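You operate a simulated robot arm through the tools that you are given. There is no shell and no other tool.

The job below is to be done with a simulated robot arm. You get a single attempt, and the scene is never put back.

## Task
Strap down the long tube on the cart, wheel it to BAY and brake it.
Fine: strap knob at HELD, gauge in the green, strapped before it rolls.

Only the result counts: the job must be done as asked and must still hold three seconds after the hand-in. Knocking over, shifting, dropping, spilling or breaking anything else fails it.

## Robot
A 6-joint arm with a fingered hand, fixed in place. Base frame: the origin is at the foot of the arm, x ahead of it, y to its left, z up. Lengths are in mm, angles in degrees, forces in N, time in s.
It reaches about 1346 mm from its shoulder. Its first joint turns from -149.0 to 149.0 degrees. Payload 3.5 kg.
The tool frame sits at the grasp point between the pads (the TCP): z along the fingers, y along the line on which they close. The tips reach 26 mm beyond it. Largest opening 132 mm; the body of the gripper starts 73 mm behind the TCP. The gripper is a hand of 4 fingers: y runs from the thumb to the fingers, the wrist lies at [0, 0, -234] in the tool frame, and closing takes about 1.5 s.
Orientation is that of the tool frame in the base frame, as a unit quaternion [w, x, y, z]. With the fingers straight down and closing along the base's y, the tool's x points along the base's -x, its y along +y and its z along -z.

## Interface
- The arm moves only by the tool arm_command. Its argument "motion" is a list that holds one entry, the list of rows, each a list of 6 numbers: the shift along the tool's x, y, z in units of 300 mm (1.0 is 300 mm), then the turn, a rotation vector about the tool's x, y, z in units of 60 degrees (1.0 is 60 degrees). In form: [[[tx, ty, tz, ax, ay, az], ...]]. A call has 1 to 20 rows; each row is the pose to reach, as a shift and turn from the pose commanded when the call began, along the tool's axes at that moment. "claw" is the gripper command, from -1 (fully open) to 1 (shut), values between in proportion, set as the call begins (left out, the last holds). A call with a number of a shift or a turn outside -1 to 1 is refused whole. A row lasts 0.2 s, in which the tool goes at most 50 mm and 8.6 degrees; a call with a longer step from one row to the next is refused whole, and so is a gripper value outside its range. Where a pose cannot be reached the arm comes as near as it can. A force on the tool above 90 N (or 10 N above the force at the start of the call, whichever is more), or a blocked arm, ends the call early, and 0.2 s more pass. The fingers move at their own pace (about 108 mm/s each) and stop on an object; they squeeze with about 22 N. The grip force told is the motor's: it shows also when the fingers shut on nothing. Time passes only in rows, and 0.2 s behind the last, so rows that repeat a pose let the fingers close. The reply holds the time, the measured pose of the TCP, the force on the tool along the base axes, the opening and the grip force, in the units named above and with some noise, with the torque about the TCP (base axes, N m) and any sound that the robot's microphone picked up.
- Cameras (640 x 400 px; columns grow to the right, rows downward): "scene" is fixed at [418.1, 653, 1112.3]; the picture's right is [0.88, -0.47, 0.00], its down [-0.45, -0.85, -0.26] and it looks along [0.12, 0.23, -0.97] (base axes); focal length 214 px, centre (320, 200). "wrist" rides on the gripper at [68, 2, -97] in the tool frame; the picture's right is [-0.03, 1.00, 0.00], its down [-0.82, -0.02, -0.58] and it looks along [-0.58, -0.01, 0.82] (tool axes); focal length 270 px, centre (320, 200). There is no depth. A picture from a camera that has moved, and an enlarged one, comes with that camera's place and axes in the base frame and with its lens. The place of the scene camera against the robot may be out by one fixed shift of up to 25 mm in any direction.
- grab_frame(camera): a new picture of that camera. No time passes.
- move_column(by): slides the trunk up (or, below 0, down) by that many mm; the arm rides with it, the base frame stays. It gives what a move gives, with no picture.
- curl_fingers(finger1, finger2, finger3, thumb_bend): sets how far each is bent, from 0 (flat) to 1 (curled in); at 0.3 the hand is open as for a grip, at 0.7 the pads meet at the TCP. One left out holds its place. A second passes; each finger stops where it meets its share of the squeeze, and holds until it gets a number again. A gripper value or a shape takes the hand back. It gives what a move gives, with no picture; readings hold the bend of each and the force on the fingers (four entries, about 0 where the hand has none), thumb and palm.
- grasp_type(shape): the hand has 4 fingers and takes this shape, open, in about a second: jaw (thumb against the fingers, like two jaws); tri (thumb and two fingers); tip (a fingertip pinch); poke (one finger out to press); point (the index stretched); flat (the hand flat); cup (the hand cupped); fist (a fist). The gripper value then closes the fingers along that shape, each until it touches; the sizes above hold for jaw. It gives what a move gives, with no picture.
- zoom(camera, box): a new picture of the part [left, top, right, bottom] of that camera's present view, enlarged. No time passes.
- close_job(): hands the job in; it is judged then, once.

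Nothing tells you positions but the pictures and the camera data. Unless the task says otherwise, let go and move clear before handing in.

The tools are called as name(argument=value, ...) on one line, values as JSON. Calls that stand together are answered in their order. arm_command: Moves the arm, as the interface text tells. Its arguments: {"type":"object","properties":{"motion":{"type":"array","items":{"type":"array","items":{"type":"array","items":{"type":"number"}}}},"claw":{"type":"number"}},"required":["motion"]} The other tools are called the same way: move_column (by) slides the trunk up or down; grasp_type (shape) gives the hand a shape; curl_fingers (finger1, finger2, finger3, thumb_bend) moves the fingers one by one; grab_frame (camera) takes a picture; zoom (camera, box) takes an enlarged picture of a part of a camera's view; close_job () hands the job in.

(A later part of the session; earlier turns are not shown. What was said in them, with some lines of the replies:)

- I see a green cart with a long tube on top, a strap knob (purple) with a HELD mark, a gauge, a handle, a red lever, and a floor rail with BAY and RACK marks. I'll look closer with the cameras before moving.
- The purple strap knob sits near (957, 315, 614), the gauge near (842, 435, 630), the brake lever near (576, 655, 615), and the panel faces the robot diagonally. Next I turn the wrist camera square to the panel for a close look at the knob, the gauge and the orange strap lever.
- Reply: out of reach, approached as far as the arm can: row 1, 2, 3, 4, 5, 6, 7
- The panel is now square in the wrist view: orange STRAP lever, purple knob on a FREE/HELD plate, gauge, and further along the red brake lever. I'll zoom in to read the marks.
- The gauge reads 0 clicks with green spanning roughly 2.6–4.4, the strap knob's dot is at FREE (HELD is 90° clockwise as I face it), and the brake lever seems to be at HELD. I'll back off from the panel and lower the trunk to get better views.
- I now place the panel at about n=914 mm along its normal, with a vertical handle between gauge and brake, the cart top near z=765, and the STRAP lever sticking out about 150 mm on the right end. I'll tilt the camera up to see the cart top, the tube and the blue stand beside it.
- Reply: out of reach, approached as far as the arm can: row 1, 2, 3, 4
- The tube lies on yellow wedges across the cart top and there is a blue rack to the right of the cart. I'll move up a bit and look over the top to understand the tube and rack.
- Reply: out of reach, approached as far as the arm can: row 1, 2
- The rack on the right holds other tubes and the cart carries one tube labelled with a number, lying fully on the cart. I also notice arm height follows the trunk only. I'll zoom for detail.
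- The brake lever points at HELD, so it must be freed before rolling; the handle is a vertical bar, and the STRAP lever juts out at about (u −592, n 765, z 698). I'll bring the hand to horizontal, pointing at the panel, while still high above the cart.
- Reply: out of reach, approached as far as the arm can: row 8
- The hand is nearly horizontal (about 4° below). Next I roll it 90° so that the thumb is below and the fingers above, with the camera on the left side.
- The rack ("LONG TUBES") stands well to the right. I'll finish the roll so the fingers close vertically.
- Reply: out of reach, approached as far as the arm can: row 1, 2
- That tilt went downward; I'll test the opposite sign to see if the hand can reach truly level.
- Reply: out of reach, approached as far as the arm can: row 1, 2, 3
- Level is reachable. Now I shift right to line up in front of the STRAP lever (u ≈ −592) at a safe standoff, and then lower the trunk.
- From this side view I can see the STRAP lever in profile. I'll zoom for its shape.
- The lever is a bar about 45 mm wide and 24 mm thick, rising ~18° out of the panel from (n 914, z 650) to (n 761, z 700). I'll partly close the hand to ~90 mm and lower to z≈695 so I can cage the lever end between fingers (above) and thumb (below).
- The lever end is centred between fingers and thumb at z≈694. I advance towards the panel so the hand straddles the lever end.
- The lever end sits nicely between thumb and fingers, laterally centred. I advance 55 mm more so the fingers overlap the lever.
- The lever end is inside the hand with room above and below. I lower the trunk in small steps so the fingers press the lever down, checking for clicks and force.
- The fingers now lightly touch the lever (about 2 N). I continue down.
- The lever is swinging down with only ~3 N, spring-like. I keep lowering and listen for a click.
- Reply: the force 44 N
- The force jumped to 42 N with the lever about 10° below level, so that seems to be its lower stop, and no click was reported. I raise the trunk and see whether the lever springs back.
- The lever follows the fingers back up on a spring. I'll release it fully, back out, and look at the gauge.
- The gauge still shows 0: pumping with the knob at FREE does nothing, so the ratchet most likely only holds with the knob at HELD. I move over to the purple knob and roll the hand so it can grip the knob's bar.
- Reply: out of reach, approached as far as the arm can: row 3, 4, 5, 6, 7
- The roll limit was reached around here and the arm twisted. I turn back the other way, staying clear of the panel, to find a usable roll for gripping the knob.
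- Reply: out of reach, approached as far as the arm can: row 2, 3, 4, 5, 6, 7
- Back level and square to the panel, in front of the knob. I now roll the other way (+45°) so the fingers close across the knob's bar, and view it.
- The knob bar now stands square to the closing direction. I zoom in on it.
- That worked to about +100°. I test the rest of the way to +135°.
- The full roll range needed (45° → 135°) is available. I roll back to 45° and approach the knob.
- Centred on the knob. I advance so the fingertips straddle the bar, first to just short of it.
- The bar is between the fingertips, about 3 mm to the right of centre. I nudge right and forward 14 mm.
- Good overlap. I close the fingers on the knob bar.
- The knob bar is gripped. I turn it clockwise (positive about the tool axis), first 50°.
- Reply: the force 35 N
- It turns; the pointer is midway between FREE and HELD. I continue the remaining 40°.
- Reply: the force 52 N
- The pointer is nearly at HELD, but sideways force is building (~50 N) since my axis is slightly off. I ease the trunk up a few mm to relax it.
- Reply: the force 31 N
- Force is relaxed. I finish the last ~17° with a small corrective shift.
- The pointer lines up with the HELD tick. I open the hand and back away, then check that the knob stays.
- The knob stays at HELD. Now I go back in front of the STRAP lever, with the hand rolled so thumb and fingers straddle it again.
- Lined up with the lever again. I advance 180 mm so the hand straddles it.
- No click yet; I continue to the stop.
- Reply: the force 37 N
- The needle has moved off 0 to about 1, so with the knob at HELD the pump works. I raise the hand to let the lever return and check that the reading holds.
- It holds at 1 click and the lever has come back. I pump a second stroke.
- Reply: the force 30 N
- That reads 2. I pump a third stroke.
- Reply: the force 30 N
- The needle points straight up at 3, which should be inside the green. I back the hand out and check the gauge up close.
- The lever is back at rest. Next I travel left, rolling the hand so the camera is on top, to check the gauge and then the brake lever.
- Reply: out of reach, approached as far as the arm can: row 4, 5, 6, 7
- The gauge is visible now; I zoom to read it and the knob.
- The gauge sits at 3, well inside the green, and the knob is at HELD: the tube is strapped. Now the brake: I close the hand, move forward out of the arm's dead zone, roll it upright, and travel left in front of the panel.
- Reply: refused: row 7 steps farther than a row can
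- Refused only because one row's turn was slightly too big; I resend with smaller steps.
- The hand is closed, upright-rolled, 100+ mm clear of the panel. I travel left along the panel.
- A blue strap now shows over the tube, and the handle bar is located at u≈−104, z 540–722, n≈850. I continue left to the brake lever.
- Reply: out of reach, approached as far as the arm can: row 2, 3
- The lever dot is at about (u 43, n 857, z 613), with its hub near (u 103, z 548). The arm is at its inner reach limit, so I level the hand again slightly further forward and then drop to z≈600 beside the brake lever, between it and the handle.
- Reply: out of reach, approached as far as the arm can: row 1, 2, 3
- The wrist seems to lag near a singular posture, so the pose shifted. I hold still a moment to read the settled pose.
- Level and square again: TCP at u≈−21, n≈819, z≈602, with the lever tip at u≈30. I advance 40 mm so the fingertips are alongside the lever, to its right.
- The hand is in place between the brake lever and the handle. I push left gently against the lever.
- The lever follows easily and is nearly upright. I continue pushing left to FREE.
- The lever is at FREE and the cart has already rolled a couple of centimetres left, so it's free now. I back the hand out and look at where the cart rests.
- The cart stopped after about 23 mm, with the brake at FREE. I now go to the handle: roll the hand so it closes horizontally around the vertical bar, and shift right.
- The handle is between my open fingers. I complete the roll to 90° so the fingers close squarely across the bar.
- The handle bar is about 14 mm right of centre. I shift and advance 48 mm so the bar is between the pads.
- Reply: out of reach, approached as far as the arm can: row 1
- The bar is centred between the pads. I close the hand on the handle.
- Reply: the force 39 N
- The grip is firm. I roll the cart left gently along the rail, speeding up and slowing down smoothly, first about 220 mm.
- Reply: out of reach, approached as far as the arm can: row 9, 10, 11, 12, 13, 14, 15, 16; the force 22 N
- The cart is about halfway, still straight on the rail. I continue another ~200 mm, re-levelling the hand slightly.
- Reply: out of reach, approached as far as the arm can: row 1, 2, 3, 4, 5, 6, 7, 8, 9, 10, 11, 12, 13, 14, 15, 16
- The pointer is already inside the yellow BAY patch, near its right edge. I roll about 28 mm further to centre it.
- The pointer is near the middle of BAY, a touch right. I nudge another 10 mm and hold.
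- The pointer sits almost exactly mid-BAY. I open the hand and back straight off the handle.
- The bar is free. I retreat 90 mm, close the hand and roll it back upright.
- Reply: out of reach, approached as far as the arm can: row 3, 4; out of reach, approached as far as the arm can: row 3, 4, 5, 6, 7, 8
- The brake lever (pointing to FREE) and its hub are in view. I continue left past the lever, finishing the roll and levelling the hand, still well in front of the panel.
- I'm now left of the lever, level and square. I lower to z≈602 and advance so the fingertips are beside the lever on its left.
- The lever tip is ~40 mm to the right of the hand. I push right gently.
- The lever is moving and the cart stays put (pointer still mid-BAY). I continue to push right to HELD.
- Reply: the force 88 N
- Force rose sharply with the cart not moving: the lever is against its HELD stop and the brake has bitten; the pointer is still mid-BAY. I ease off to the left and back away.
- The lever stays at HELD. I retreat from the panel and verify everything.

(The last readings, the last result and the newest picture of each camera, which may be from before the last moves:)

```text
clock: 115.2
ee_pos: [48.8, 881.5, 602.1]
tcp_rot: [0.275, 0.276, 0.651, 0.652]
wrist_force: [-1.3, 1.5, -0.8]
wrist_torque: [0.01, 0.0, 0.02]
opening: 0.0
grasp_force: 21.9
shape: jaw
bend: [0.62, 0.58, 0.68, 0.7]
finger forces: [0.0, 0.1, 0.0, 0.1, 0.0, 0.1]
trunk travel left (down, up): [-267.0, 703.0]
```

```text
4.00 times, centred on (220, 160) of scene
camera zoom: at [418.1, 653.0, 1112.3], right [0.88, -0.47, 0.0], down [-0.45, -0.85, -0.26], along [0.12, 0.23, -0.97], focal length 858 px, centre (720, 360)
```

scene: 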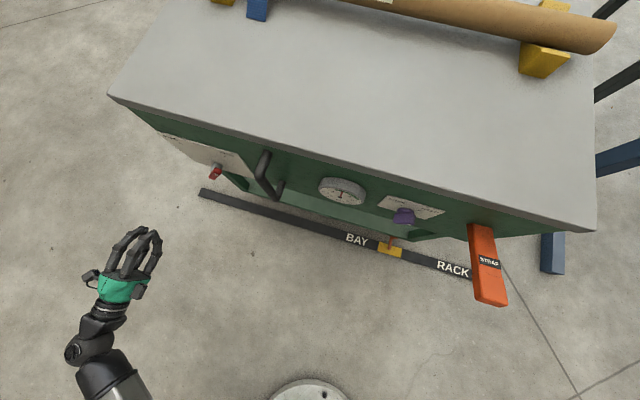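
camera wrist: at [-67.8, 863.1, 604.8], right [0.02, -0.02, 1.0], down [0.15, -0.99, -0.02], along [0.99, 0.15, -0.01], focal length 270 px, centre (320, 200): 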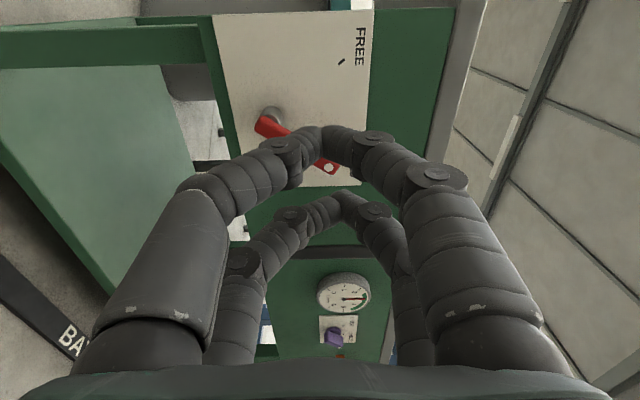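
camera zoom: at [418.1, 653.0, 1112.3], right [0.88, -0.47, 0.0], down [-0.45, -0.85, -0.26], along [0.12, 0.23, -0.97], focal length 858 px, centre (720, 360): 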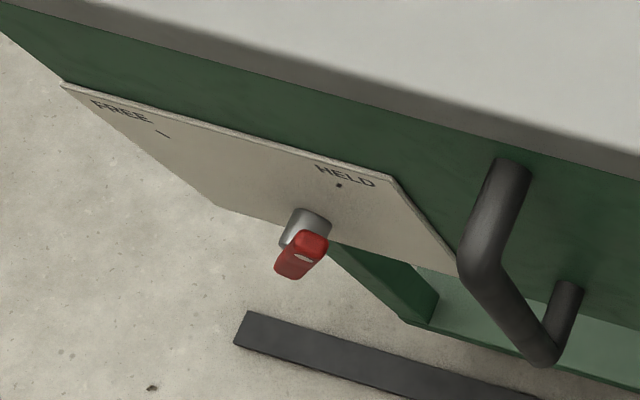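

zoom(camera="wrist", box=[200, 0, 440, 150])

arm_command(motion=[[[0.08, 0, -0.03, 0, 0, 0], [0.2, 0, -0.06, 0, 0, 0], [0.34, 0, -0.1, 0, 0, 0], [0.48, 0, -0.12, 0, 0, 0], [0.48, 0, -0.12, 0, 0, 0]]])

grab_frame(camera="wrist")

```text
2.67 times, centred on (320, 75) of wrist
camera zoom: at [-67.8, 863.1, 604.8], right [0.02, -0.02, 1.0], down [0.15, -0.99, -0.02], along [0.99, 0.15, -0.01], focal length 721 px, centre (320, 533)
```

zoom: 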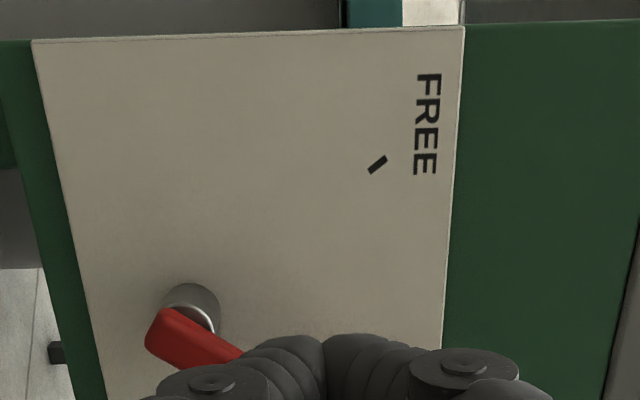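

```text
clock: 116.4
ee_pos: [-76.4, 958.8, 602.0]
tcp_rot: [0.275, 0.275, 0.65, 0.652]
wrist_force: [-0.2, 0.5, -0.1]
wrist_torque: [0.0, 0.0, -0.01]
opening: 0.0
grasp_force: 22.1
shape: jaw
bend: [0.62, 0.58, 0.68, 0.7]
finger forces: [0.1, 0.0, 0.1, 0.1, 0.0, 0.0]
trunk travel left (down, up): [-267.0, 703.0]
```

```text
taken
camera wrist: at [-193.3, 940.7, 604.7], right [0.02, -0.02, 1.0], down [0.15, -0.99, -0.02], along [0.99, 0.15, -0.01], focal length 270 px, centre (320, 200)
```

wrist: 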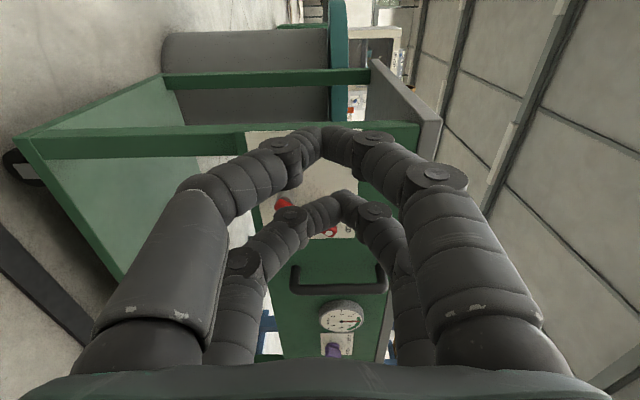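

The hand blocks the view; I open it to see the lever and gauge clearly one last time.

arm_command(motion=[[[0, 0, 0, 0, 0, 0], [0, 0, 0, 0, 0, 0], [0, 0, 0, 0, 0, 0], [0, 0, 0, 0, 0, 0], [0, 0, 0, 0, 0, 0]]], claw=-1)

zoom(camera="wrist", box=[220, 120, 420, 370])

zoom(camera="scene", box=[360, 220, 440, 270])

zoom(camera="scene", box=[300, 160, 460, 260])

```text
clock: 117.6
ee_pos: [-76.8, 958.5, 602.3]
tcp_rot: [0.275, 0.275, 0.651, 0.652]
wrist_force: [-0.1, 0.3, 0.1]
wrist_torque: [0.0, -0.03, 0.0]
opening: 132.2
grasp_force: 0.1
shape: jaw
bend: [0.3, 0.3, 0.3, 0.3]
finger forces: [0.1, 0.0, 0.0, 0.0, 0.1, 0.1]
trunk travel left (down, up): [-267.0, 703.0]
```

```text
1.60 times, centred on (320, 245) of wrist
camera zoom: at [-192.9, 940.7, 604.7], right [0.02, -0.02, 1.0], down [0.15, -0.99, -0.02], along [0.99, 0.15, -0.01], focal length 432 px, centre (320, 128)
```

zoom: 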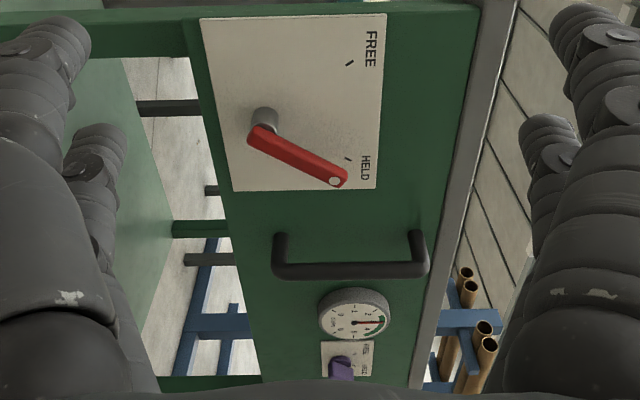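

```text
8.00 times, centred on (400, 245) of scene
camera zoom: at [418.1, 653.0, 1112.3], right [0.88, -0.47, 0.0], down [-0.45, -0.85, -0.26], along [0.12, 0.23, -0.97], focal length 1716 px, centre (-320, -160)
```

zoom: 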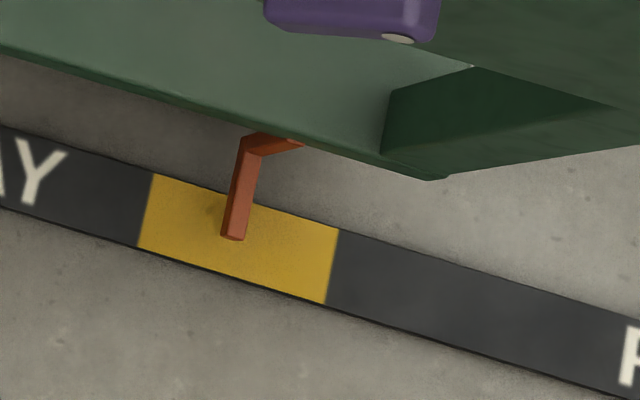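

```text
4.00 times, centred on (380, 210) of scene
camera zoom: at [418.1, 653.0, 1112.3], right [0.88, -0.47, 0.0], down [-0.45, -0.85, -0.26], along [0.12, 0.23, -0.97], focal length 858 px, centre (80, 160)
```

zoom: 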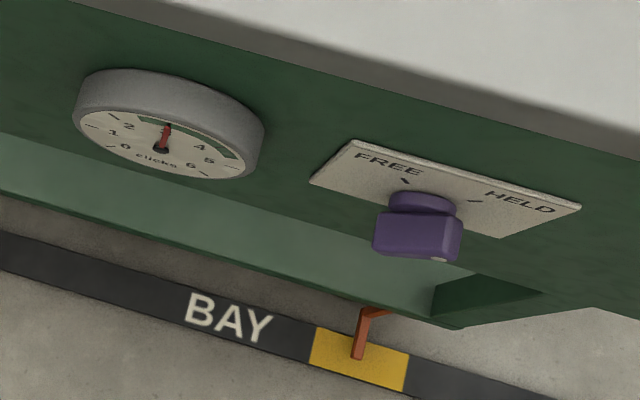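

Everything checks out: the brake lever is at HELD, the gauge is at 3 in the green and the strap knob is at HELD. The strap is over the tube, the pointer is mid-BAY with the cart still, and the hand is clear. I hand the job in.

close_job()

```text
The job is handed in.
```

The tube is strapped down, and the cart is parked in BAY with the brake on. The job is handed in; no verdict came back.

- **Strap:** the knob is at HELD and the gauge reads 3 clicks, inside the green. The blue strap is over the tube. All of this was done before the cart moved.
- **Position:** the pointer sits near the middle of the yellow BAY patch. The cart rolled about 20 mm on its own push when the brake came free, then I wheeled it the rest of the way by the handle.
- **Brake:** the lever is hard against its HELD stop, and the cart did not move when I pushed against it.
- **Surroundings:** I saw nothing knocked, shifted or dropped. The hand is open and clear of the cart.

My first pump on the strap lever did nothing because the knob was still at FREE. The gauge only counted once I turned the knob to HELD.
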